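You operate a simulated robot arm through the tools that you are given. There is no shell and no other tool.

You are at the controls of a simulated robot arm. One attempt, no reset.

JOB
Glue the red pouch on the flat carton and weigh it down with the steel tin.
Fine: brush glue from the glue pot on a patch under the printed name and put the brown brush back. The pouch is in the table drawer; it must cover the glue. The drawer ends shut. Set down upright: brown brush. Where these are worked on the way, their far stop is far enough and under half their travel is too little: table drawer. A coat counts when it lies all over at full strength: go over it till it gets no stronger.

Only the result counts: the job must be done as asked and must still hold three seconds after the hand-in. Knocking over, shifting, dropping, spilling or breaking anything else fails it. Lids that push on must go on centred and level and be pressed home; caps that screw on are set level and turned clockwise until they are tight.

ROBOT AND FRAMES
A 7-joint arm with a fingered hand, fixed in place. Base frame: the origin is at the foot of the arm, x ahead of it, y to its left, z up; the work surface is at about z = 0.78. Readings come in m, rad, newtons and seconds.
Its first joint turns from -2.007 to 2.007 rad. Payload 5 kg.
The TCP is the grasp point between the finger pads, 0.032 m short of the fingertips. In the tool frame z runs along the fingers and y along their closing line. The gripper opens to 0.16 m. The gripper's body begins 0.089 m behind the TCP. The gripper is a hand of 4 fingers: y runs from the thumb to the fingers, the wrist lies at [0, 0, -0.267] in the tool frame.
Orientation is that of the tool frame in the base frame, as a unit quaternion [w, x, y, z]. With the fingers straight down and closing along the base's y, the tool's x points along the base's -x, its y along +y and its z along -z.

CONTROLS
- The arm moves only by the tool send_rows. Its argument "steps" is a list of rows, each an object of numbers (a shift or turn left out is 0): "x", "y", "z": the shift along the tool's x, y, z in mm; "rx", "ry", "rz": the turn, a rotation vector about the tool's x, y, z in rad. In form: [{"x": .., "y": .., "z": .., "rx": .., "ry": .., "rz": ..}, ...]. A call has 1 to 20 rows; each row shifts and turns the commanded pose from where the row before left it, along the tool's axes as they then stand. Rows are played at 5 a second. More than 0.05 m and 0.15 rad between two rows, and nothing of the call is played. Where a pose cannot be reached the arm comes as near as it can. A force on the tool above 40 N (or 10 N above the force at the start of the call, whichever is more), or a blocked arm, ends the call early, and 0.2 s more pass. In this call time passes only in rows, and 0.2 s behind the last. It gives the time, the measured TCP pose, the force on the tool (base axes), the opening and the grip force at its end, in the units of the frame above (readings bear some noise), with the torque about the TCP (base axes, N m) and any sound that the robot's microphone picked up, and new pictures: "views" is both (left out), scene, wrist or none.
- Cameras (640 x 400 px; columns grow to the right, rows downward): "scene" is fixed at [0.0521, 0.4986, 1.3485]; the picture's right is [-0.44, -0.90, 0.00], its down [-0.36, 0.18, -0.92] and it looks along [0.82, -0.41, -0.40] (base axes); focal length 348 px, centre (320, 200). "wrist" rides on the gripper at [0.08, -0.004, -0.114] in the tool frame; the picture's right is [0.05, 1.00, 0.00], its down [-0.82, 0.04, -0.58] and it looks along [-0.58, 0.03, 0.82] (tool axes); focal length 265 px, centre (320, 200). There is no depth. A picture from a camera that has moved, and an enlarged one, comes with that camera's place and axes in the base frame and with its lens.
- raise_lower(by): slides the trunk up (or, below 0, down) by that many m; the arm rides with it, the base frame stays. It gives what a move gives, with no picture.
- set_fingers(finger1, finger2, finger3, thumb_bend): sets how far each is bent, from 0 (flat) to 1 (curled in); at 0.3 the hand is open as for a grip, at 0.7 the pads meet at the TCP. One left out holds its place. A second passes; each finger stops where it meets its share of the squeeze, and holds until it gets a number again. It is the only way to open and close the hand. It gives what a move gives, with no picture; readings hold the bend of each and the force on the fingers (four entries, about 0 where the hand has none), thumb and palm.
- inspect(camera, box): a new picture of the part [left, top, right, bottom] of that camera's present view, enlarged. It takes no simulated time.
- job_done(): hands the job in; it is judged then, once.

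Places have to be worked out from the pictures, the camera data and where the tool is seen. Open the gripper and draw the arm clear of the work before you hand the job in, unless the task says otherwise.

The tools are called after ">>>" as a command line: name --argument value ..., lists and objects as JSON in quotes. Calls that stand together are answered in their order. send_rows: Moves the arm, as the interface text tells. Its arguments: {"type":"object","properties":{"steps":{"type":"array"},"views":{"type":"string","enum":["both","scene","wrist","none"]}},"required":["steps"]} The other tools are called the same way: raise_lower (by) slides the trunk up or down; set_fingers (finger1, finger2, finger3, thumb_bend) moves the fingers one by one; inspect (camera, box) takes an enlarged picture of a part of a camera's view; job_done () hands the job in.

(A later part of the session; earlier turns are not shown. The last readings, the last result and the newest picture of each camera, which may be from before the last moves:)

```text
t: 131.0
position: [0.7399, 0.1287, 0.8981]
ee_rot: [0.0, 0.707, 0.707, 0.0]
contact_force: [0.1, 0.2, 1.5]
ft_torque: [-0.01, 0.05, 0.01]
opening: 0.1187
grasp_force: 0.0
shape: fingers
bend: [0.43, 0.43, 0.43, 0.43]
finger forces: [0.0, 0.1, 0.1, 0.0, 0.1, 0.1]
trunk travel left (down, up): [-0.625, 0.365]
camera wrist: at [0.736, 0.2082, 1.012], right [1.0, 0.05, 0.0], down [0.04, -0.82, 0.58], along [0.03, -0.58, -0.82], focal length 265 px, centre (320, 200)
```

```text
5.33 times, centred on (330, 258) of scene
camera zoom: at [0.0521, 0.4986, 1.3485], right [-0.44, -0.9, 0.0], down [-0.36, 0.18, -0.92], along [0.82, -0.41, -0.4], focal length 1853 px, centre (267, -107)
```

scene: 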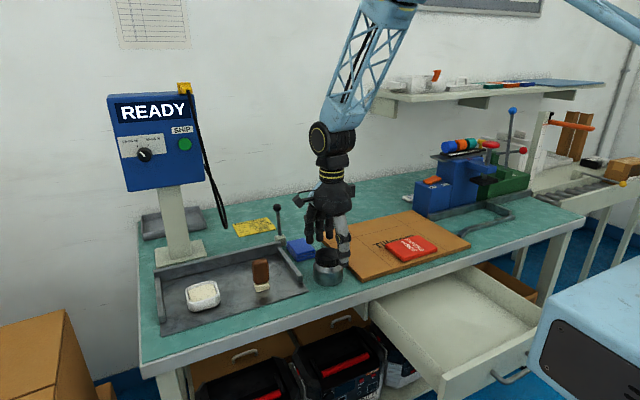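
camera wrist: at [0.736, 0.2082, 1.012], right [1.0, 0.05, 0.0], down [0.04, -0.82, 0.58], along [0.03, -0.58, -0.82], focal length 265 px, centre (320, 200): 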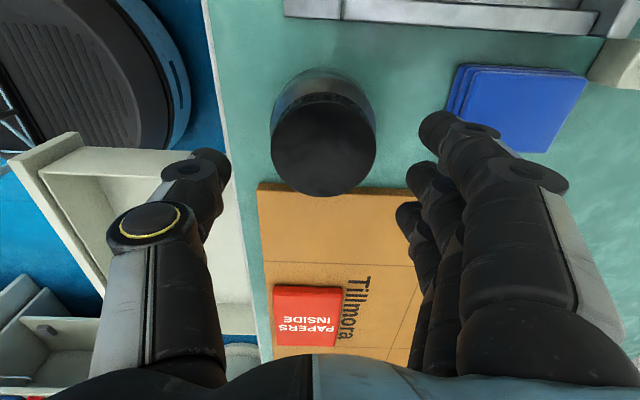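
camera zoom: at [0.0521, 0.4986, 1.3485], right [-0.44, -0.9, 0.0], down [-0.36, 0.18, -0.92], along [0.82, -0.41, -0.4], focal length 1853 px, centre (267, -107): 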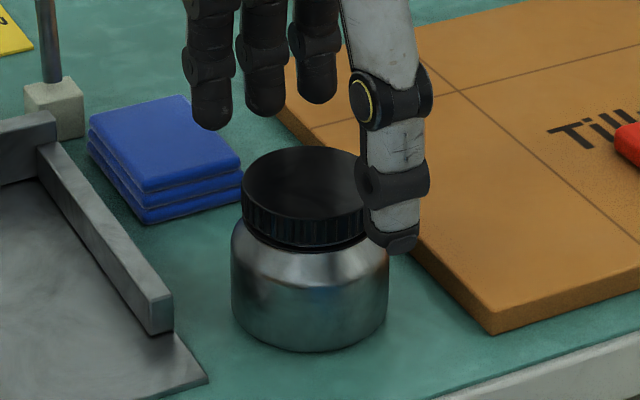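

The tin centre is about 2 mm further in +x and 5 mm in +y than the tool axis. I correct and go down around the body to fingertip height just above the table.

>>> send_rows --steps '[{"x": 4.5, "y": 1.5, "z": 20}, {"z": 25}, {"z": 20}, {"z": 8}]'

>>> inspect --camera "wrist" --box '[120, 50, 520, 300]'

>>> inspect --camera "scene" --box '[270, 220, 390, 295]'

```text
t: 132.0
position: [0.7386, 0.1312, 0.8266]
ee_rot: [0.0, 0.707, 0.707, -0.001]
contact_force: [0.0, -0.6, -0.5]
ft_torque: [0.01, 0.03, 0.01]
opening: 0.1186
grasp_force: 0.1
shape: fingers
bend: [0.43, 0.43, 0.43, 0.43]
finger forces: [0.0, 0.0, 0.0, 0.0, 0.0, 0.0]
trunk travel left (down, up): [-0.625, 0.365]
camera wrist: at [0.7344, 0.2123, 0.9394], right [1.0, 0.05, 0.0], down [0.04, -0.82, 0.58], along [0.03, -0.58, -0.82], focal length 265 px, centre (320, 200)
```

scene: 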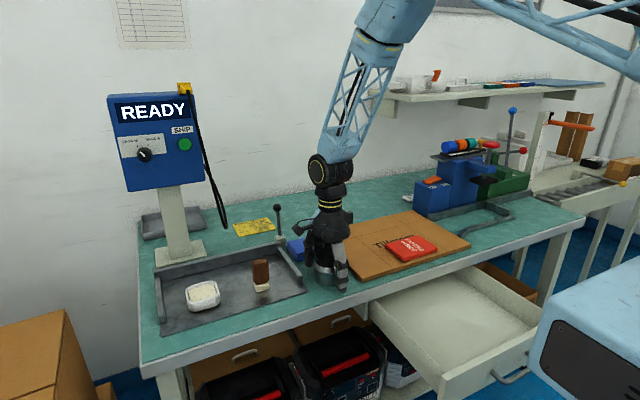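
wrist: 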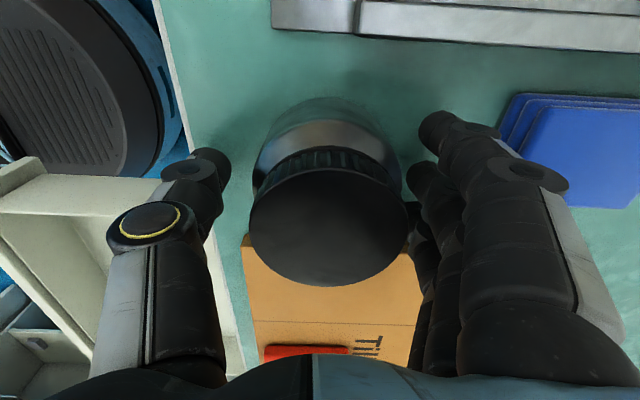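

```text
1.60 times, centred on (320, 175) of wrist
camera zoom: at [0.7344, 0.2123, 0.9394], right [1.0, 0.05, 0.0], down [0.04, -0.82, 0.58], along [0.03, -0.58, -0.82], focal length 425 px, centre (320, 240)
```

zoom: 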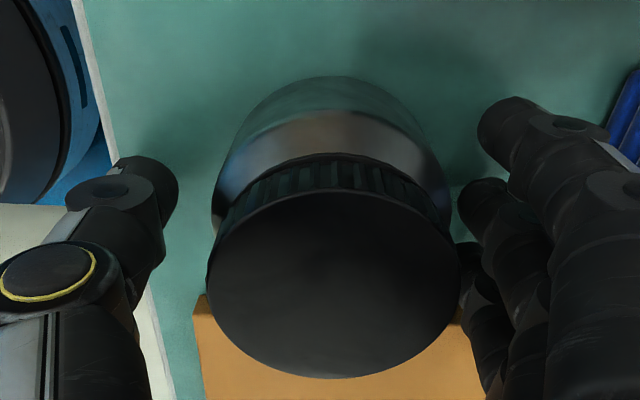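

```text
5.33 times, centred on (330, 258) of scene
camera zoom: at [0.0521, 0.4986, 1.3485], right [-0.44, -0.9, 0.0], down [-0.36, 0.18, -0.92], along [0.82, -0.41, -0.4], focal length 1853 px, centre (267, -107)
```

zoom: 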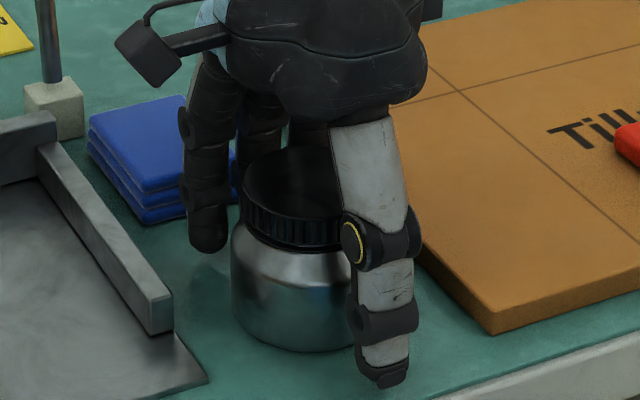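

The fingertips are just above the table with the tin nearly centred. I shift 5 mm in +y and close lightly on the body.

>>> send_rows --steps '[{"x": 5}]' --views "none"

>>> set_fingers --finger1 0.54 --finger2 0.54 --finger3 0.54 --thumb_bend 0.54

>>> inspect --camera "wrist" --box '[120, 50, 520, 300]'

>>> inspect --camera "scene" --box '[270, 220, 390, 295]'

```text
t: 132.4
position: [0.7388, 0.138, 0.8265]
ee_rot: [-0.001, 0.707, 0.707, -0.001]
contact_force: [0.0, -0.4, -0.4]
ft_torque: [-0.01, 0.01, -0.01]
opening: 0.1187
grasp_force: 0.1
shape: fingers
bend: [0.43, 0.43, 0.43, 0.43]
finger forces: [0.0, 0.1, 0.1, 0.0, 0.0, 0.0]
trunk travel left (down, up): [-0.625, 0.365]
```

```text
t: 133.4
position: [0.738, 0.1369, 0.8264]
ee_rot: [0.0, 0.707, 0.707, 0.0]
contact_force: [0.1, -0.2, -0.5]
ft_torque: [0.0, 0.01, 0.01]
opening: 0.0806
grasp_force: 3.7
shape: fingers
bend: [0.54, 0.51, 0.54, 0.53]
finger forces: [0.0, 3.5, 0.3, 0.0, 3.7, 0.0]
trunk travel left (down, up): [-0.625, 0.365]
```

```text
1.60 times, centred on (320, 175) of wrist
camera zoom: at [0.7347, 0.2175, 0.9398], right [1.0, 0.05, 0.0], down [0.04, -0.82, 0.58], along [0.03, -0.58, -0.82], focal length 425 px, centre (320, 240)
```

zoom: 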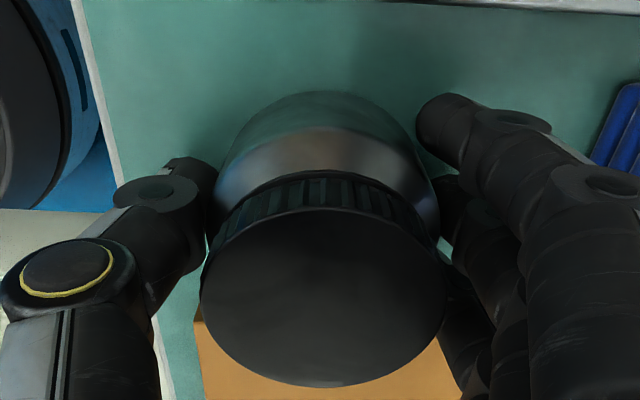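

```text
5.33 times, centred on (330, 258) of scene
camera zoom: at [0.0521, 0.4986, 1.3485], right [-0.44, -0.9, 0.0], down [-0.36, 0.18, -0.92], along [0.82, -0.41, -0.4], focal length 1853 px, centre (267, -107)
```

zoom: 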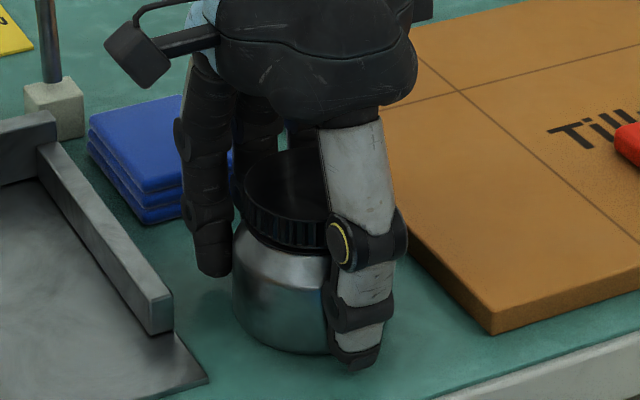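

Middle finger and thumb touch with the side fingers close, and the tin is centred. I increase the squeeze evenly.

>>> set_fingers --finger1 0.64 --finger2 0.6 --finger3 0.64 --thumb_bend 0.6

>>> inspect --camera "wrist" --box '[120, 50, 520, 300]'

```text
t: 134.4
position: [0.7386, 0.1378, 0.8269]
ee_rot: [-0.001, 0.707, 0.707, 0.0]
contact_force: [0.7, 1.3, -0.3]
ft_torque: [-0.02, 0.0, -0.02]
opening: 0.0719
grasp_force: 18.3
shape: fingers
bend: [0.6, 0.53, 0.57, 0.55]
finger forces: [3.7, 7.3, 6.4, 0.1, 17.5, 0.0]
trunk travel left (down, up): [-0.625, 0.365]
```

```text
1.60 times, centred on (320, 175) of wrist
camera zoom: at [0.7348, 0.2176, 0.9398], right [1.0, 0.05, 0.0], down [0.04, -0.82, 0.58], along [0.03, -0.58, -0.82], focal length 425 px, centre (320, 240)
```

zoom: 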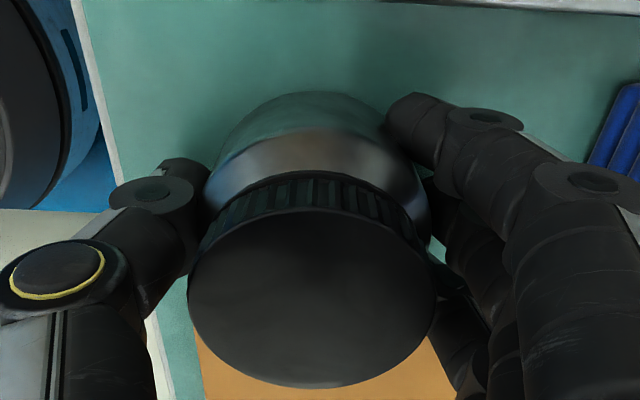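

All fingers now bear on the tin at 18 N. I firm up a bit more and do a small lift test.

>>> set_fingers --finger1 0.7 --finger2 0.66 --finger3 0.7 --thumb_bend 0.66

>>> send_rows --steps '[{"z": -3}, {"z": -5}, {"z": -7}]'

>>> inspect --camera "scene" --box '[270, 220, 390, 295]'

>>> inspect --camera "wrist" --box '[120, 50, 520, 300]'

```text
t: 135.4
position: [0.7378, 0.138, 0.8258]
ee_rot: [0.0, 0.707, 0.707, -0.001]
contact_force: [-0.1, -0.3, 0.6]
ft_torque: [0.02, -0.03, 0.02]
opening: 0.0706
grasp_force: 27.4
shape: fingers
bend: [0.6, 0.53, 0.57, 0.58]
finger forces: [8.7, 9.9, 9.4, 0.0, 26.7, 0.1]
trunk travel left (down, up): [-0.625, 0.365]
```

```text
t: 136.2
position: [0.7389, 0.1372, 0.8406]
ee_rot: [0.001, 0.708, 0.707, -0.001]
contact_force: [0.6, 0.4, -2.8]
ft_torque: [0.01, 0.02, -0.01]
opening: 0.0704
grasp_force: 27.8
shape: fingers
bend: [0.6, 0.53, 0.57, 0.58]
finger forces: [8.8, 9.9, 9.5, 0.0, 26.8, 0.1]
trunk travel left (down, up): [-0.625, 0.365]
camera wrist: at [0.7353, 0.2172, 0.9545], right [1.0, 0.05, 0.0], down [0.04, -0.82, 0.58], along [0.03, -0.58, -0.82], focal length 265 px, centre (320, 200)
```

scene: 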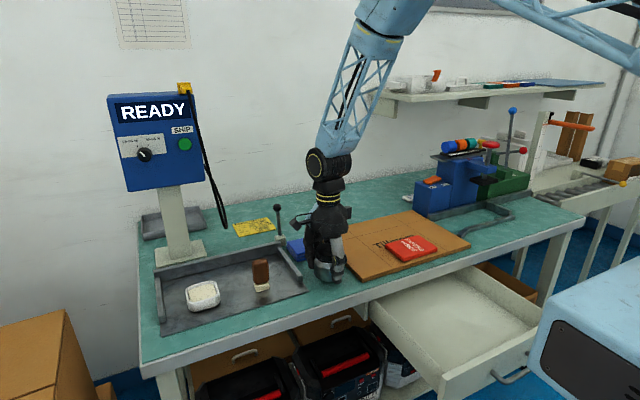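
wrist: 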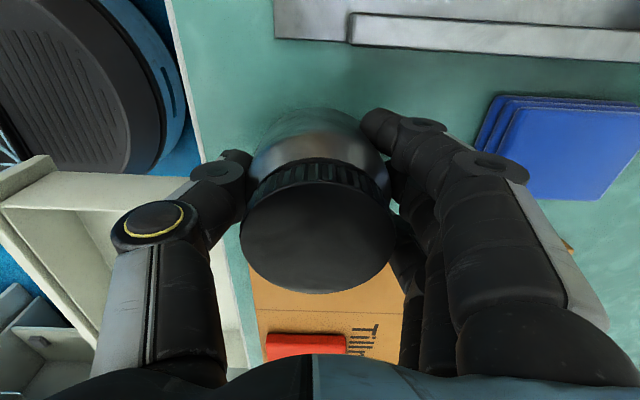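

```text
5.33 times, centred on (330, 258) of scene
camera zoom: at [0.0521, 0.4986, 1.3485], right [-0.44, -0.9, 0.0], down [-0.36, 0.18, -0.92], along [0.82, -0.41, -0.4], focal length 1853 px, centre (267, -107)
```

zoom: 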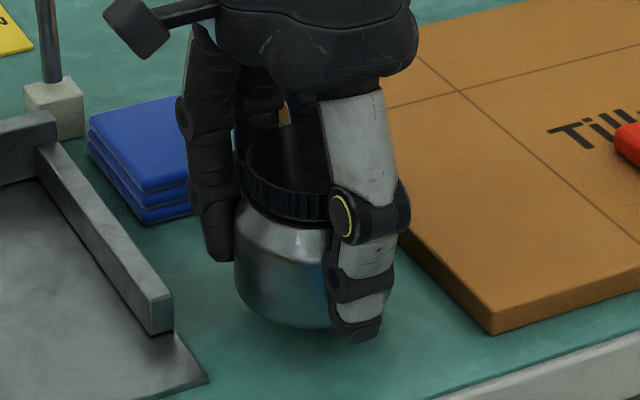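

```text
1.60 times, centred on (320, 175) of wrist
camera zoom: at [0.7353, 0.2172, 0.9545], right [1.0, 0.05, 0.0], down [0.04, -0.82, 0.58], along [0.03, -0.58, -0.82], focal length 425 px, centre (320, 240)
```

zoom: 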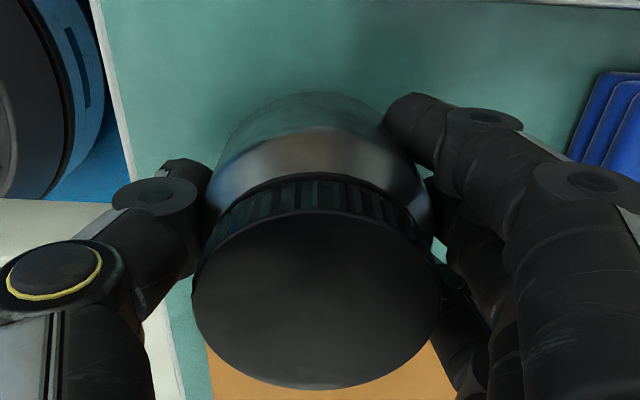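

The tin is lifted securely and level, and weighs only about 3 N. I raise it and carry it to above the pouch centre.

>>> send_rows --steps '[{"z": -30}, {"z": -40}, {"z": -35}, {"x": -40}, {"x": -40}, {"x": -40}, {"x": -40}, {"x": -40}, {"x": -40}, {"x": -35, "y": -3}]'

>>> inspect --camera "wrist" --box '[120, 50, 520, 300]'

>>> inspect --camera "scene" --box '[320, 160, 520, 285]'

```text
t: 138.4
position: [0.7339, -0.1375, 0.9464]
ee_rot: [-0.001, 0.707, 0.707, 0.0]
contact_force: [-0.5, 0.0, -1.0]
ft_torque: [0.02, 0.0, -0.02]
opening: 0.0697
grasp_force: 27.8
shape: fingers
bend: [0.6, 0.53, 0.57, 0.58]
finger forces: [8.4, 9.5, 10.7, 0.1, 26.3, 0.0]
trunk travel left (down, up): [-0.625, 0.365]
camera wrist: at [0.73, -0.0576, 1.0594], right [1.0, 0.05, 0.0], down [0.04, -0.82, 0.58], along [0.03, -0.58, -0.82], focal length 265 px, centre (320, 200)
```

scene: 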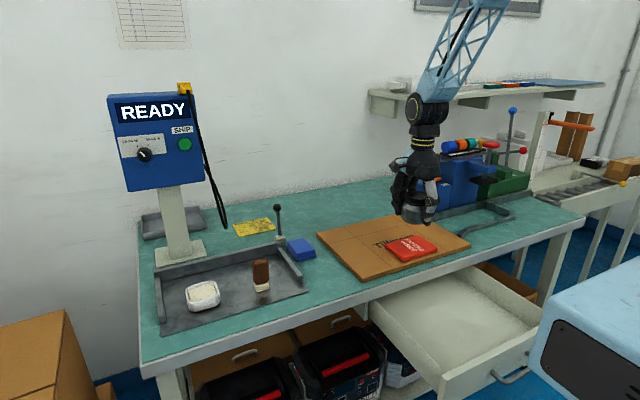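
wrist: 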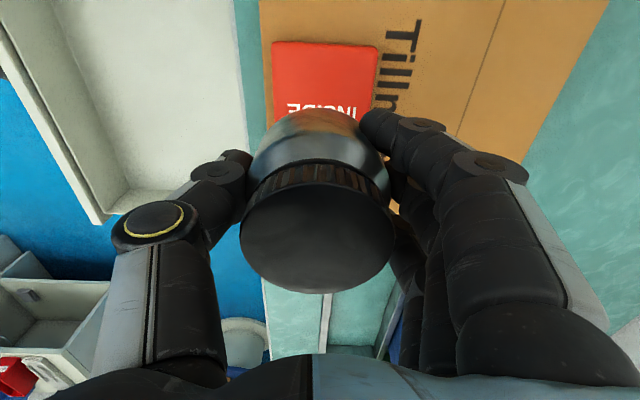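

```text
1.60 times, centred on (320, 175) of wrist
camera zoom: at [0.73, -0.0576, 1.0594], right [1.0, 0.05, 0.0], down [0.04, -0.82, 0.58], along [0.03, -0.58, -0.82], focal length 425 px, centre (320, 240)
```

zoom: 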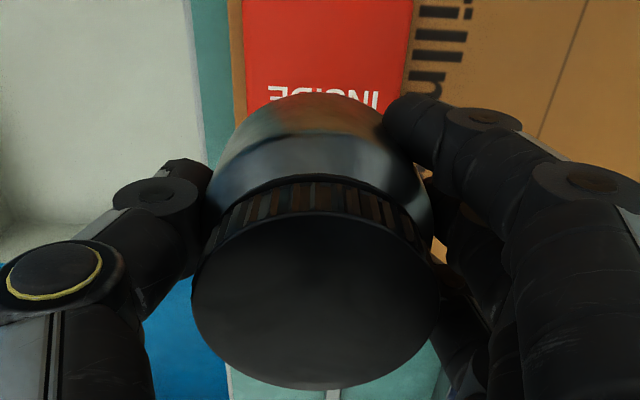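

```text
3.20 times, centred on (420, 222) of scene
camera zoom: at [0.0521, 0.4986, 1.3485], right [-0.44, -0.9, 0.0], down [-0.36, 0.18, -0.92], along [0.82, -0.41, -0.4], focal length 1112 px, centre (0, 128)
```

zoom: 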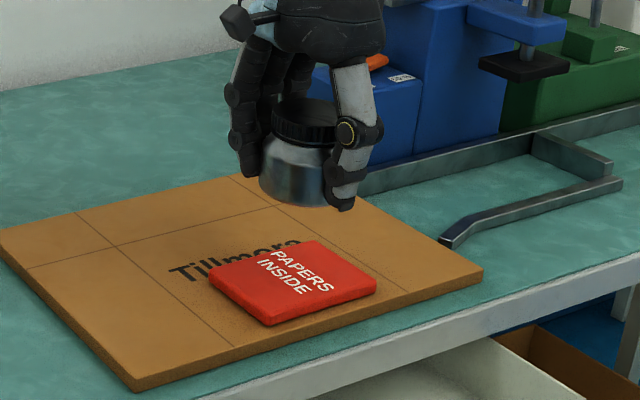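

The tin is above the pouch centre. I descend, slowing near the pouch's top.

>>> send_rows --steps '[{"x": -1, "y": 1.5, "z": 25}, {"z": 25}, {"z": 18}]' --views "none"

>>> inspect --camera "scene" --box '[360, 200, 480, 275]'

>>> inspect --camera "wrist" --box '[120, 0, 520, 250]'

```text
t: 139.2
position: [0.7348, -0.1373, 0.8772]
ee_rot: [-0.001, 0.707, 0.707, -0.001]
contact_force: [-0.3, -0.1, -2.2]
ft_torque: [0.02, -0.01, 0.0]
opening: 0.0697
grasp_force: 27.9
shape: fingers
bend: [0.6, 0.53, 0.57, 0.58]
finger forces: [8.4, 9.4, 10.8, 0.1, 26.3, 0.0]
trunk travel left (down, up): [-0.625, 0.365]
```

```text
5.33 times, centred on (420, 238) of scene
camera zoom: at [0.0521, 0.4986, 1.3485], right [-0.44, -0.9, 0.0], down [-0.36, 0.18, -0.92], along [0.82, -0.41, -0.4], focal length 1853 px, centre (-213, 0)
```

zoom: 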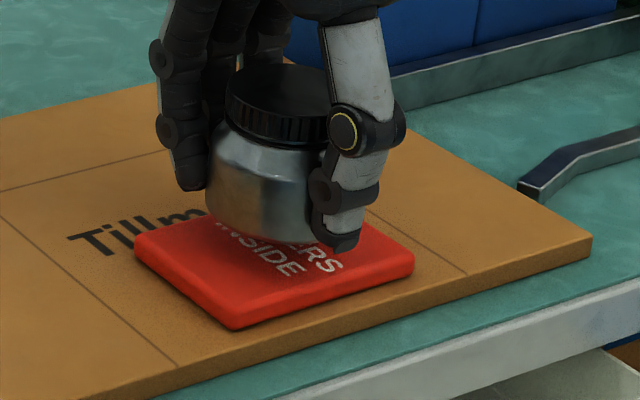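

```text
1.60 times, centred on (320, 125) of wrist
camera zoom: at [0.7323, -0.0583, 0.9905], right [1.0, 0.05, 0.0], down [0.04, -0.82, 0.58], along [0.03, -0.58, -0.82], focal length 425 px, centre (320, 320)
```

zoom: 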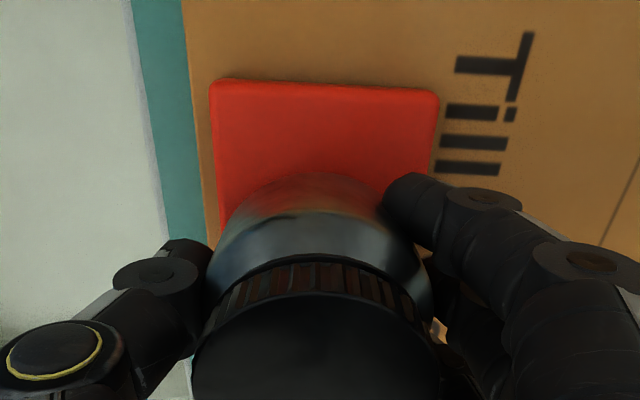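

About 15 mm to go. I lower in small steps to contact.

>>> send_rows --steps '[{"z": 4}, {"z": 4}, {"z": 3}]' --views "none"

>>> send_rows --steps '[{"z": 2}]' --views "none"

>>> inspect --camera "scene" --box '[360, 200, 480, 275]'

```text
t: 140.0
position: [0.7373, -0.1369, 0.8679]
ee_rot: [-0.001, 0.707, 0.707, -0.001]
contact_force: [0.1, 0.3, -0.9]
ft_torque: [0.03, 0.01, -0.01]
opening: 0.0698
grasp_force: 27.5
shape: fingers
bend: [0.6, 0.53, 0.57, 0.58]
finger forces: [8.5, 9.6, 10.8, 0.0, 26.3, 0.0]
trunk travel left (down, up): [-0.625, 0.365]
```

```text
t: 140.4
position: [0.7372, -0.1373, 0.8644]
ee_rot: [0.0, 0.707, 0.707, -0.001]
contact_force: [-0.6, 0.9, -1.3]
ft_torque: [-0.02, 0.02, -0.04]
opening: 0.0697
grasp_force: 27.7
shape: fingers
bend: [0.6, 0.53, 0.57, 0.58]
finger forces: [8.6, 9.5, 10.8, 0.0, 26.3, 0.1]
trunk travel left (down, up): [-0.625, 0.365]
```

```text
5.33 times, centred on (420, 238) of scene
camera zoom: at [0.0521, 0.4986, 1.3485], right [-0.44, -0.9, 0.0], down [-0.36, 0.18, -0.92], along [0.82, -0.41, -0.4], focal length 1853 px, centre (-213, 0)
```

zoom: 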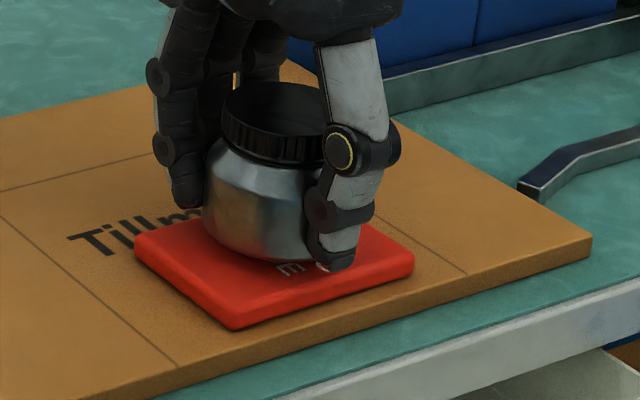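

>>> send_rows --steps '[{"z": 1.5}]' --views "none"

>>> send_rows --steps '[{"z": 1.5}]' --views "none"

>>> send_rows --steps '[{"z": 1}]' --views "none"

>>> inspect --camera "scene" --box '[380, 220, 460, 270]'

```text
t: 140.8
position: [0.737, -0.1377, 0.8645]
ee_rot: [0.001, 0.707, 0.707, 0.0]
contact_force: [-0.1, -0.6, -0.9]
ft_torque: [0.0, 0.01, 0.01]
opening: 0.0697
grasp_force: 27.3
shape: fingers
bend: [0.6, 0.53, 0.57, 0.58]
finger forces: [8.5, 9.5, 10.8, 0.1, 26.3, 0.0]
trunk travel left (down, up): [-0.625, 0.365]
```

```text
t: 141.2
position: [0.7366, -0.1379, 0.8622]
ee_rot: [0.0, 0.707, 0.707, -0.001]
contact_force: [0.0, -0.2, -2.1]
ft_torque: [0.03, 0.02, 0.01]
opening: 0.0696
grasp_force: 27.3
shape: fingers
bend: [0.6, 0.53, 0.57, 0.58]
finger forces: [8.5, 9.5, 10.8, 0.1, 26.4, 0.1]
trunk travel left (down, up): [-0.625, 0.365]
```

```text
t: 141.6
position: [0.7365, -0.1385, 0.8614]
ee_rot: [-0.001, 0.707, 0.707, 0.0]
contact_force: [0.0, 0.2, -1.8]
ft_torque: [0.04, -0.03, 0.04]
opening: 0.0697
grasp_force: 27.1
shape: fingers
bend: [0.6, 0.53, 0.57, 0.58]
finger forces: [8.4, 9.6, 10.8, 0.0, 26.3, 0.1]
trunk travel left (down, up): [-0.625, 0.365]
```

```text
8.00 times, centred on (420, 245) of scene
camera zoom: at [0.0521, 0.4986, 1.3485], right [-0.44, -0.9, 0.0], down [-0.36, 0.18, -0.92], along [0.82, -0.41, -0.4], focal length 2780 px, centre (-480, -160)
```

zoom: 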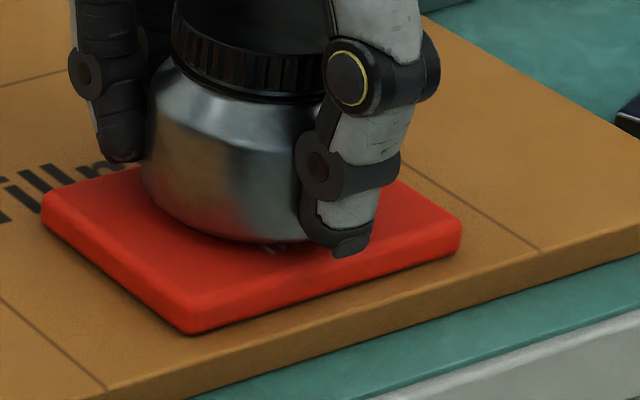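

>>> send_rows --steps '[{"z": 1.5}]' --views "none"

>>> send_rows --steps '[{"z": 1.5}]' --views "none"

>>> send_rows --steps '[{"z": 1}]' --views "none"

>>> inspect --camera "scene" --box '[380, 220, 460, 270]'

```text
t: 142.0
position: [0.7362, -0.1382, 0.8603]
ee_rot: [-0.001, 0.707, 0.707, 0.0]
contact_force: [-1.2, 0.7, -2.1]
ft_torque: [-0.02, 0.01, -0.02]
opening: 0.0697
grasp_force: 27.0
shape: fingers
bend: [0.6, 0.53, 0.57, 0.58]
finger forces: [8.5, 9.5, 10.8, 0.0, 26.4, 0.0]
trunk travel left (down, up): [-0.625, 0.365]
```

```text
t: 142.4
position: [0.7372, -0.1377, 0.8586]
ee_rot: [-0.001, 0.707, 0.707, -0.001]
contact_force: [-0.3, 0.6, -1.2]
ft_torque: [0.0, -0.01, 0.0]
opening: 0.0696
grasp_force: 27.6
shape: fingers
bend: [0.6, 0.53, 0.57, 0.58]
finger forces: [8.4, 9.6, 10.9, 0.0, 26.4, 0.1]
trunk travel left (down, up): [-0.625, 0.365]
```

```text
t: 142.8
position: [0.7376, -0.1381, 0.8571]
ee_rot: [0.001, 0.707, 0.707, -0.001]
contact_force: [0.2, 0.0, 1.7]
ft_torque: [0.0, -0.06, -0.03]
opening: 0.0698
grasp_force: 27.2
shape: fingers
bend: [0.6, 0.53, 0.57, 0.58]
finger forces: [8.5, 9.4, 10.9, 0.1, 26.4, 0.0]
trunk travel left (down, up): [-0.625, 0.365]
```

```text
8.00 times, centred on (420, 245) of scene
camera zoom: at [0.0521, 0.4986, 1.3485], right [-0.44, -0.9, 0.0], down [-0.36, 0.18, -0.92], along [0.82, -0.41, -0.4], focal length 2780 px, centre (-480, -160)
```

zoom: 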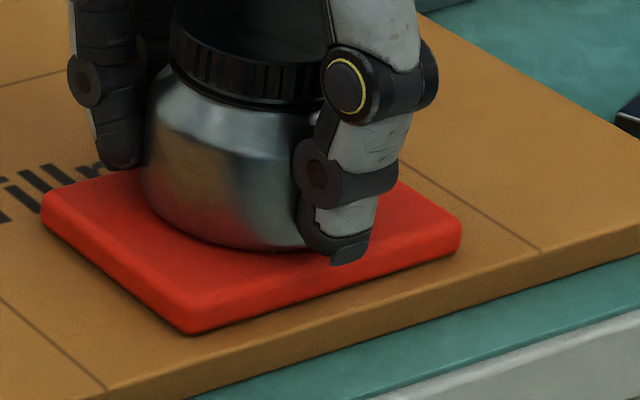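

Contact has begun. I press 1 mm more and release in two gentle stages.

>>> send_rows --steps '[{"z": 1}]' --views "none"

>>> set_fingers --finger1 0.61 --finger2 0.55 --finger3 0.59 --thumb_bend 0.585

>>> set_fingers --finger1 0.52 --finger2 0.49 --finger3 0.51 --thumb_bend 0.53

>>> inspect --camera "scene" --box '[380, 220, 460, 270]'

>>> inspect --camera "wrist" --box '[120, 0, 520, 250]'

```text
t: 143.2
position: [0.7369, -0.1382, 0.8571]
ee_rot: [0.0, 0.707, 0.707, 0.0]
contact_force: [-0.1, 0.6, 6.7]
ft_torque: [-0.1, -0.11, 0.01]
opening: 0.0697
grasp_force: 28.2
shape: fingers
bend: [0.6, 0.53, 0.57, 0.58]
finger forces: [9.0, 9.5, 11.0, 0.0, 27.2, 0.0]
trunk travel left (down, up): [-0.625, 0.365]
```

```text
t: 144.2
position: [0.7372, -0.1381, 0.8568]
ee_rot: [0.0, 0.707, 0.707, -0.001]
contact_force: [-0.3, 0.0, 12.5]
ft_torque: [-0.08, 0.02, 0.01]
opening: 0.071
grasp_force: 13.1
shape: fingers
bend: [0.59, 0.52, 0.56, 0.56]
finger forces: [4.0, 4.5, 6.2, 0.1, 11.4, 0.1]
trunk travel left (down, up): [-0.625, 0.365]
```

```text
t: 145.2
position: [0.7377, -0.1379, 0.8551]
ee_rot: [-0.001, 0.707, 0.707, 0.0]
contact_force: [-0.8, -0.2, 0.7]
ft_torque: [0.01, 0.01, 0.02]
opening: 0.082
grasp_force: 0.3
shape: fingers
bend: [0.52, 0.49, 0.51, 0.53]
finger forces: [0.0, 0.4, 0.0, 0.0, 0.6, 0.0]
trunk travel left (down, up): [-0.625, 0.365]
```

```text
8.00 times, centred on (420, 245) of scene
camera zoom: at [0.0521, 0.4986, 1.3485], right [-0.44, -0.9, 0.0], down [-0.36, 0.18, -0.92], along [0.82, -0.41, -0.4], focal length 2780 px, centre (-480, -160)
```

zoom: 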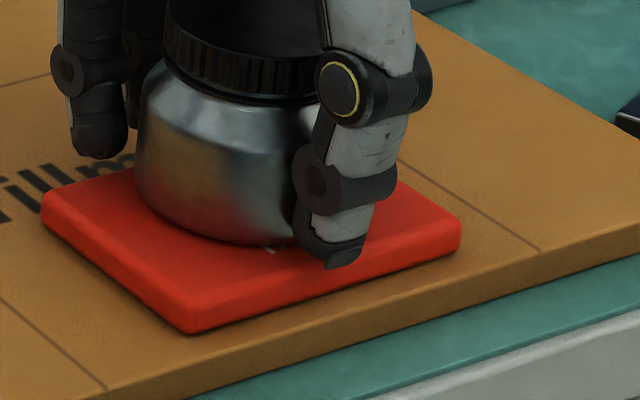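

```text
1.60 times, centred on (320, 125) of wrist
camera zoom: at [0.7338, -0.0586, 0.9696], right [1.0, 0.05, 0.0], down [0.04, -0.82, 0.58], along [0.03, -0.58, -0.82], focal length 425 px, centre (320, 320)
```

zoom: 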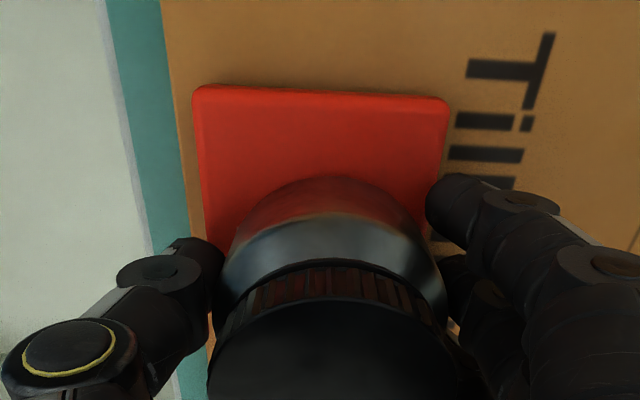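

The tin rests on the pouch and is almost free. I open wide and rise straight up.

>>> set_fingers --finger1 0.42 --finger2 0.42 --finger3 0.42 --thumb_bend 0.42

>>> send_rows --steps '[{"z": -5}, {"z": -15}, {"z": -25}, {"z": -40}, {"z": -40}, {"z": -40}]'

>>> inspect --camera "scene" --box '[340, 190, 500, 290]'

>>> inspect --camera "wrist" --box '[160, 0, 480, 200]'

```text
t: 146.2
position: [0.739, -0.1393, 0.8561]
ee_rot: [-0.001, 0.707, 0.707, 0.0]
contact_force: [0.6, 0.0, 1.1]
ft_torque: [0.02, 0.01, 0.01]
opening: 0.1226
grasp_force: 0.0
shape: fingers
bend: [0.42, 0.42, 0.42, 0.42]
finger forces: [0.0, 0.1, 0.0, 0.0, 0.0, 0.0]
trunk travel left (down, up): [-0.625, 0.365]
```

```text
t: 147.6
position: [0.736, -0.1374, 1.0215]
ee_rot: [-0.001, 0.707, 0.707, -0.001]
contact_force: [0.1, 0.2, -0.5]
ft_torque: [-0.02, -0.01, 0.01]
opening: 0.1226
grasp_force: 0.0
shape: fingers
bend: [0.42, 0.42, 0.42, 0.42]
finger forces: [0.0, 0.0, 0.0, 0.0, 0.0, 0.0]
trunk travel left (down, up): [-0.625, 0.365]
camera wrist: at [0.7331, -0.0584, 1.1344], right [1.0, 0.05, 0.0], down [0.04, -0.82, 0.58], along [0.03, -0.58, -0.82], focal length 265 px, centre (320, 200)
```

scene: 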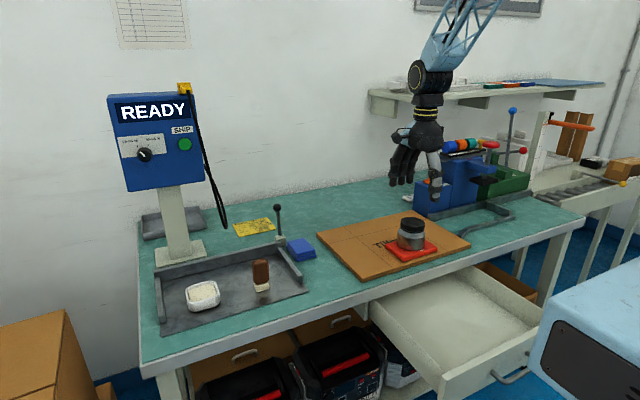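
wrist: 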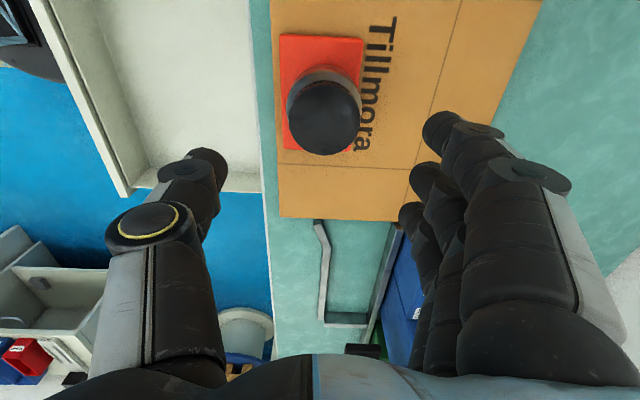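

```text
4.00 times, centred on (420, 240) of scene
camera zoom: at [0.0521, 0.4986, 1.3485], right [-0.44, -0.9, 0.0], down [-0.36, 0.18, -0.92], along [0.82, -0.41, -0.4], focal length 1390 px, centre (-80, 40)
```

zoom: 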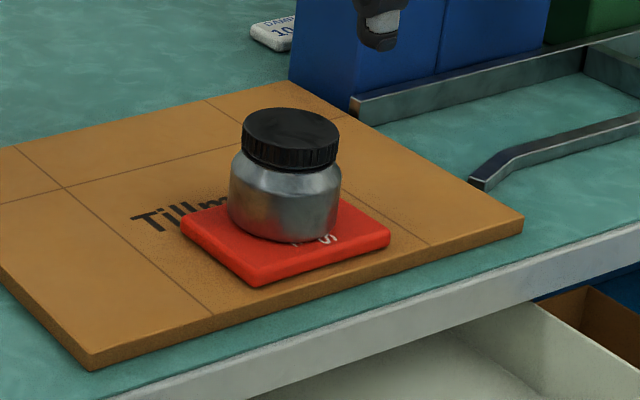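

```text
2.00 times, centred on (320, 100) of wrist
camera zoom: at [0.7331, -0.0584, 1.1344], right [1.0, 0.05, 0.0], down [0.04, -0.82, 0.58], along [0.03, -0.58, -0.82], focal length 531 px, centre (320, 400)
```

zoom: 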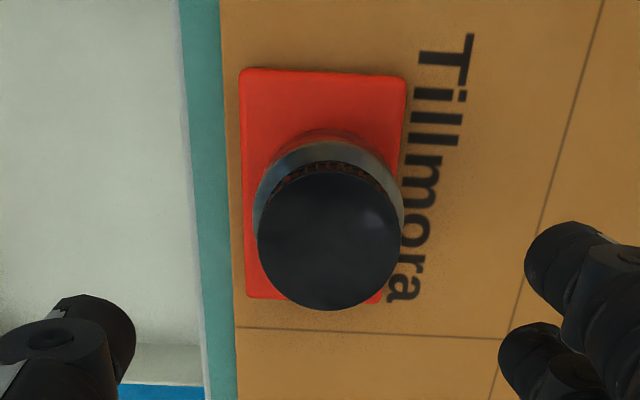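

The tin stands on the pouch, which still covers the coat. Now the drawer: I close the fist and move in front of the drawer's panel, right of the handle.

>>> set_fingers --finger1 0.7 --finger2 0.7 --finger3 0.7 --thumb_bend 0.6

>>> send_rows --steps '[{"x": -14.3, "y": -40.6}, {"x": -14.3, "y": -40.6}, {"x": -14.3, "y": -40.6}, {"x": -14.3, "y": -40.6}, {"x": -14.3, "y": -40.6}, {"x": -14.3, "y": -40.6}, {"x": -14.3, "y": -40.6}, {"x": -14.3, "y": -40.6}, {"x": -14.3, "y": -40.6}, {"x": -14.3, "y": -40.6}]'

>>> inspect --camera "wrist" --box '[120, 0, 640, 325]'

```text
t: 148.6
position: [0.7373, -0.1385, 1.0209]
ee_rot: [-0.001, 0.707, 0.707, -0.001]
contact_force: [-0.2, -0.3, -0.2]
ft_torque: [-0.01, 0.01, 0.01]
opening: 0.0379
grasp_force: 0.0
shape: fingers
bend: [0.7, 0.7, 0.7, 0.6]
finger forces: [0.1, 0.0, 0.0, 0.0, 0.1, 0.0]
trunk travel left (down, up): [-0.625, 0.365]
```

```text
t: 150.8
position: [0.3313, -0.2814, 1.0226]
ee_rot: [-0.001, 0.707, 0.707, 0.0]
contact_force: [0.5, 0.7, 0.4]
ft_torque: [-0.01, 0.03, 0.02]
opening: 0.0375
grasp_force: 0.1
shape: fingers
bend: [0.7, 0.7, 0.7, 0.6]
finger forces: [0.1, 0.0, 0.0, 0.0, 0.2, 0.0]
trunk travel left (down, up): [-0.625, 0.365]
camera wrist: at [0.327, -0.2019, 1.1355], right [1.0, 0.05, 0.0], down [0.04, -0.82, 0.58], along [0.03, -0.58, -0.82], focal length 265 px, centre (320, 200)
```

scene: 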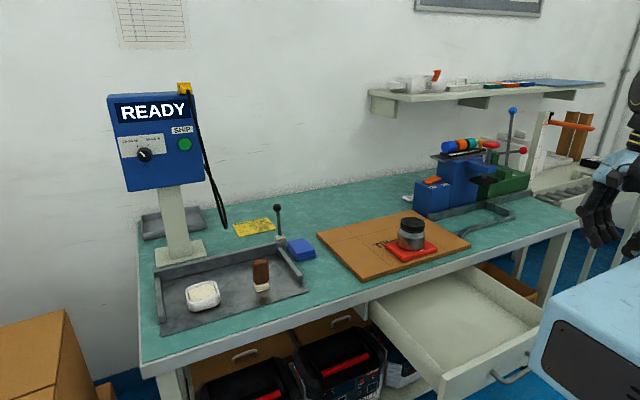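
wrist: 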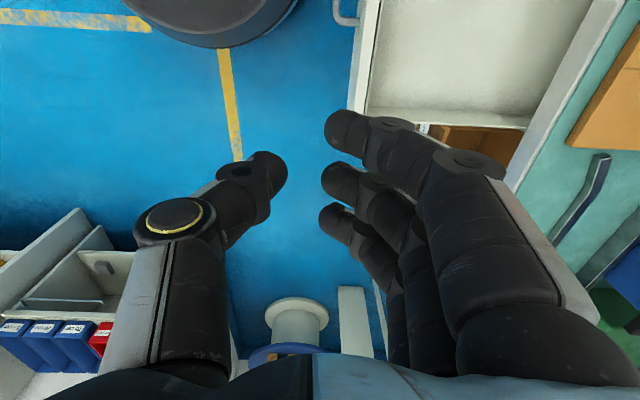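

```text
1.23 times, centred on (380, 162) of wrist
camera zoom: at [0.327, -0.2019, 1.1355], right [1.0, 0.05, 0.0], down [0.04, -0.82, 0.58], along [0.03, -0.58, -0.82], focal length 327 px, centre (246, 246)
```

zoom: 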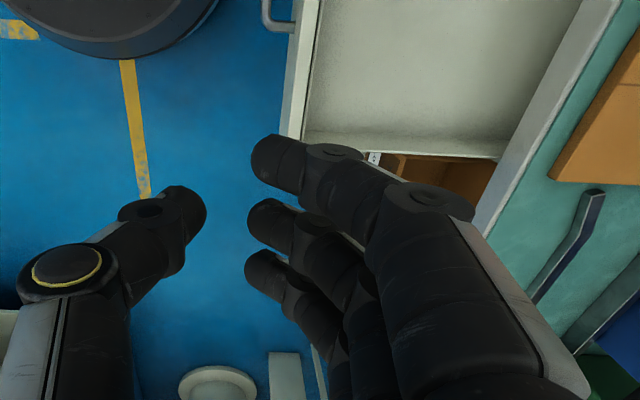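

I step 20 mm further back for clearance and lower in front of the panel.

>>> send_rows --steps '[{"y": -20}, {"z": 40}, {"z": 40}, {"z": 40}, {"z": 40}, {"z": 40}, {"z": 40}, {"z": 30}, {"z": 20}]'

>>> inspect --camera "wrist" --box '[160, 0, 560, 250]'

```text
t: 152.8
position: [0.3106, -0.2824, 0.7317]
ee_rot: [-0.001, 0.708, 0.707, 0.0]
contact_force: [0.1, -0.6, -0.2]
ft_torque: [0.01, 0.01, -0.03]
opening: 0.0376
grasp_force: 0.2
shape: fingers
bend: [0.7, 0.7, 0.7, 0.6]
finger forces: [0.0, 0.0, 0.1, 0.0, 0.0, 0.1]
trunk travel left (down, up): [-0.625, 0.365]
camera wrist: at [0.3075, -0.2015, 0.8452], right [1.0, 0.05, 0.0], down [0.04, -0.82, 0.58], along [0.03, -0.58, -0.82], focal length 265 px, centre (320, 200)
```

scene: 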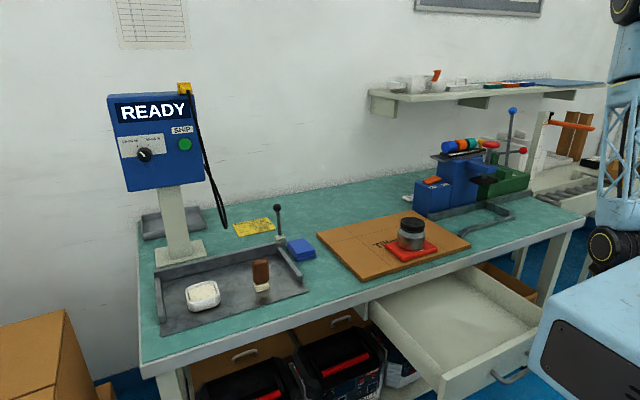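
wrist: 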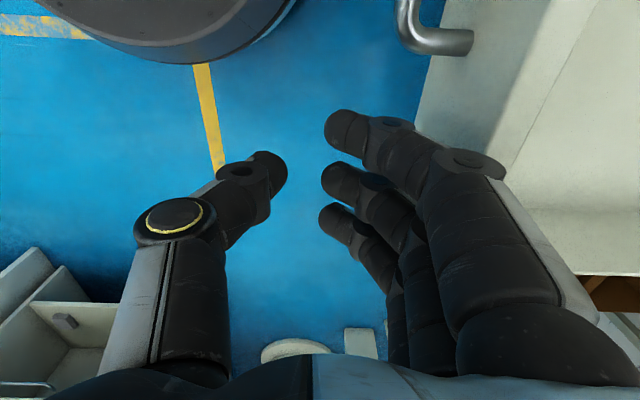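

```text
1.60 times, centred on (360, 125) of wrist
camera zoom: at [0.3075, -0.2015, 0.8452], right [1.0, 0.05, 0.0], down [0.04, -0.82, 0.58], along [0.03, -0.58, -0.82], focal length 425 px, centre (256, 320)
```

zoom: 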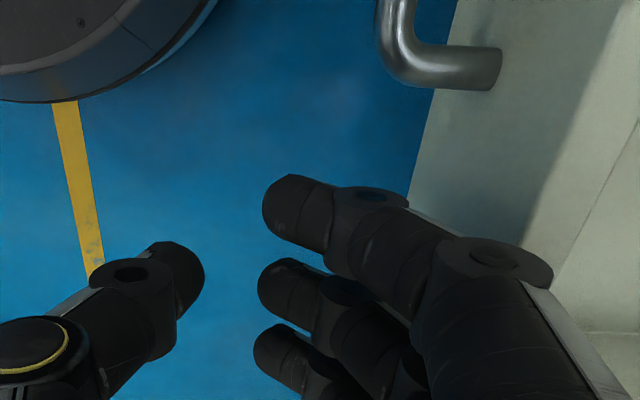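

No contact yet. I push in +x; the knuckles will bear on the panel.

>>> send_rows --steps '[{"y": 10}, {"y": 12}, {"y": 14}, {"y": 14}, {"y": 14}, {"y": 14}, {"y": 14}, {"y": 14}]'

>>> inspect --camera "scene" --box '[380, 240, 580, 365]'

```text
t: 154.6
position: [0.4156, -0.2802, 0.7311]
ee_rot: [-0.002, 0.707, 0.707, 0.0]
contact_force: [-1.2, 0.2, -0.1]
ft_torque: [0.0, -0.03, -0.03]
opening: 0.0374
grasp_force: 0.1
shape: fingers
bend: [0.7, 0.7, 0.7, 0.6]
finger forces: [0.0, 0.1, 0.0, 0.1, 0.0, 0.1]
trunk travel left (down, up): [-0.625, 0.365]
camera wrist: at [0.4128, -0.2012, 0.8454], right [1.0, 0.05, 0.0], down [0.04, -0.82, 0.58], along [0.03, -0.58, -0.82], focal length 265 px, centre (320, 200)
```

scene: 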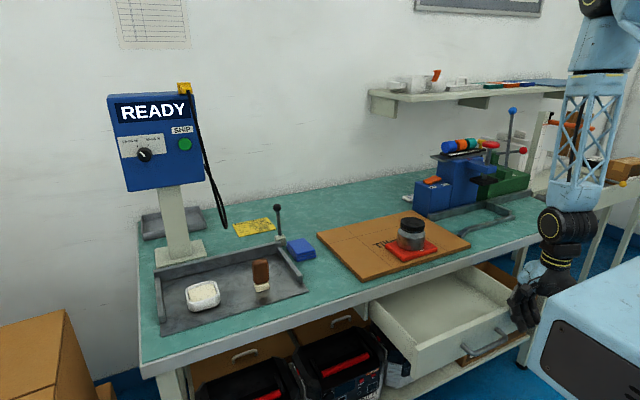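
wrist: 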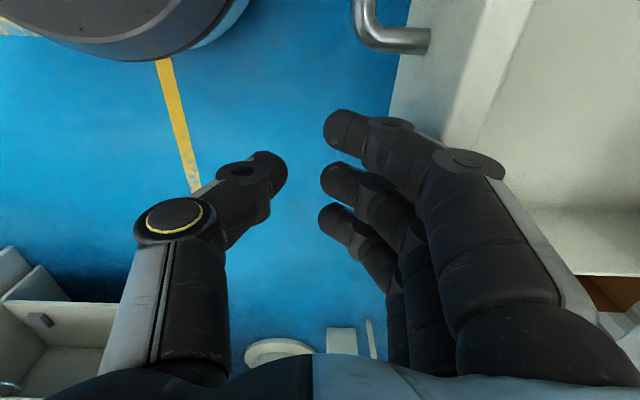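

```text
3.20 times, centred on (480, 302) of scene
camera zoom: at [0.0521, 0.4986, 1.3485], right [-0.44, -0.9, 0.0], down [-0.36, 0.18, -0.92], along [0.82, -0.41, -0.4], focal length 1112 px, centre (-192, -128)
```

zoom: 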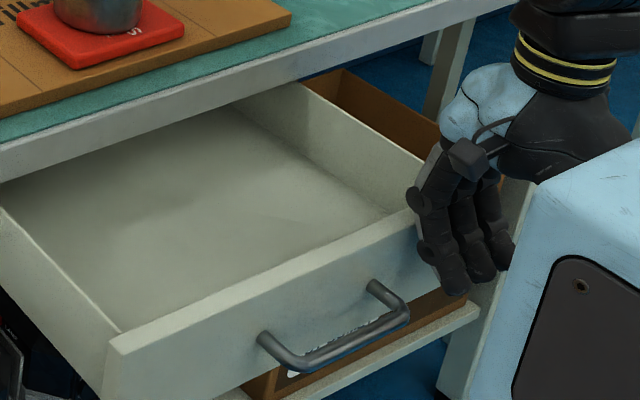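

The drawer is closing. I continue the push until the knuckles near the table's edge.

>>> send_rows --steps '[{"y": 14}, {"y": 14}, {"y": 14}, {"y": 14}, {"y": 14}, {"y": 14}]'

>>> inspect --camera "scene" --box '[380, 220, 580, 345]'

>>> inspect --camera "wrist" --box '[240, 0, 640, 250]'

```text
t: 156.0
position: [0.4991, -0.2824, 0.7317]
ee_rot: [-0.001, 0.707, 0.707, -0.001]
contact_force: [0.2, 0.2, 0.2]
ft_torque: [-0.02, -0.02, -0.01]
opening: 0.0372
grasp_force: 0.0
shape: fingers
bend: [0.7, 0.7, 0.7, 0.6]
finger forces: [0.1, 0.1, 0.0, 0.0, 0.1, 0.1]
trunk travel left (down, up): [-0.625, 0.365]
camera wrist: at [0.4968, -0.2022, 0.8451], right [1.0, 0.05, 0.0], down [0.04, -0.82, 0.58], along [0.03, -0.58, -0.82], focal length 265 px, centre (320, 200)
```

scene: 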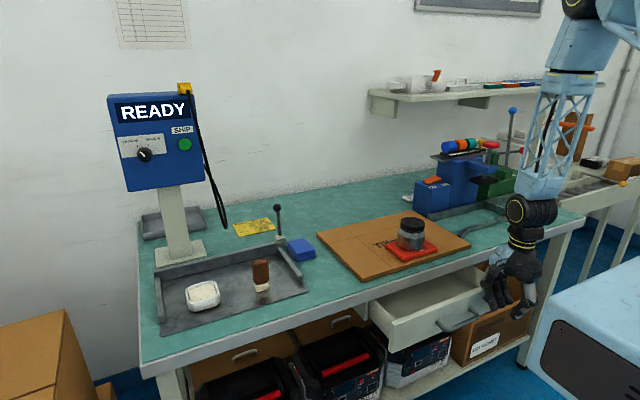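
wrist: 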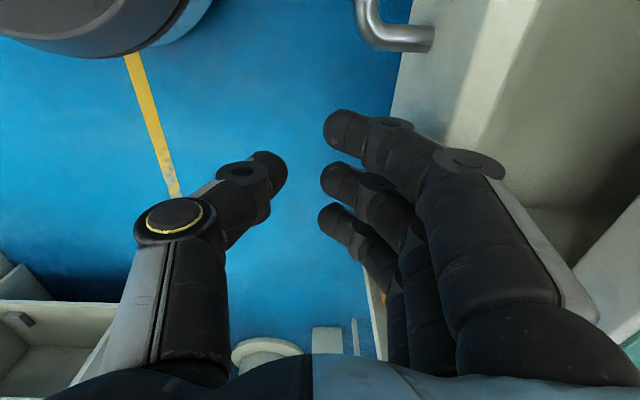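

```text
3.20 times, centred on (480, 282) of scene
camera zoom: at [0.0521, 0.4986, 1.3485], right [-0.44, -0.9, 0.0], down [-0.36, 0.18, -0.92], along [0.82, -0.41, -0.4], focal length 1112 px, centre (-192, -64)
```

zoom: 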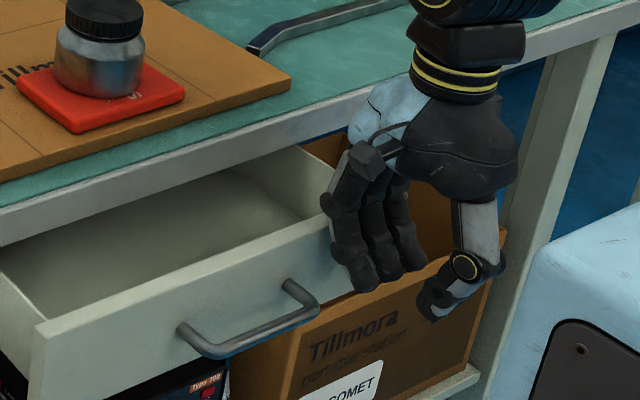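

```text
1.60 times, centred on (440, 125) of wrist
camera zoom: at [0.4968, -0.2022, 0.8451], right [1.0, 0.05, 0.0], down [0.04, -0.82, 0.58], along [0.03, -0.58, -0.82], focal length 425 px, centre (128, 320)
```

zoom: 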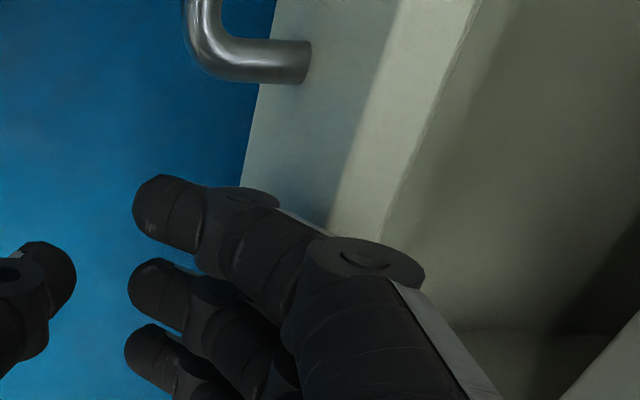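

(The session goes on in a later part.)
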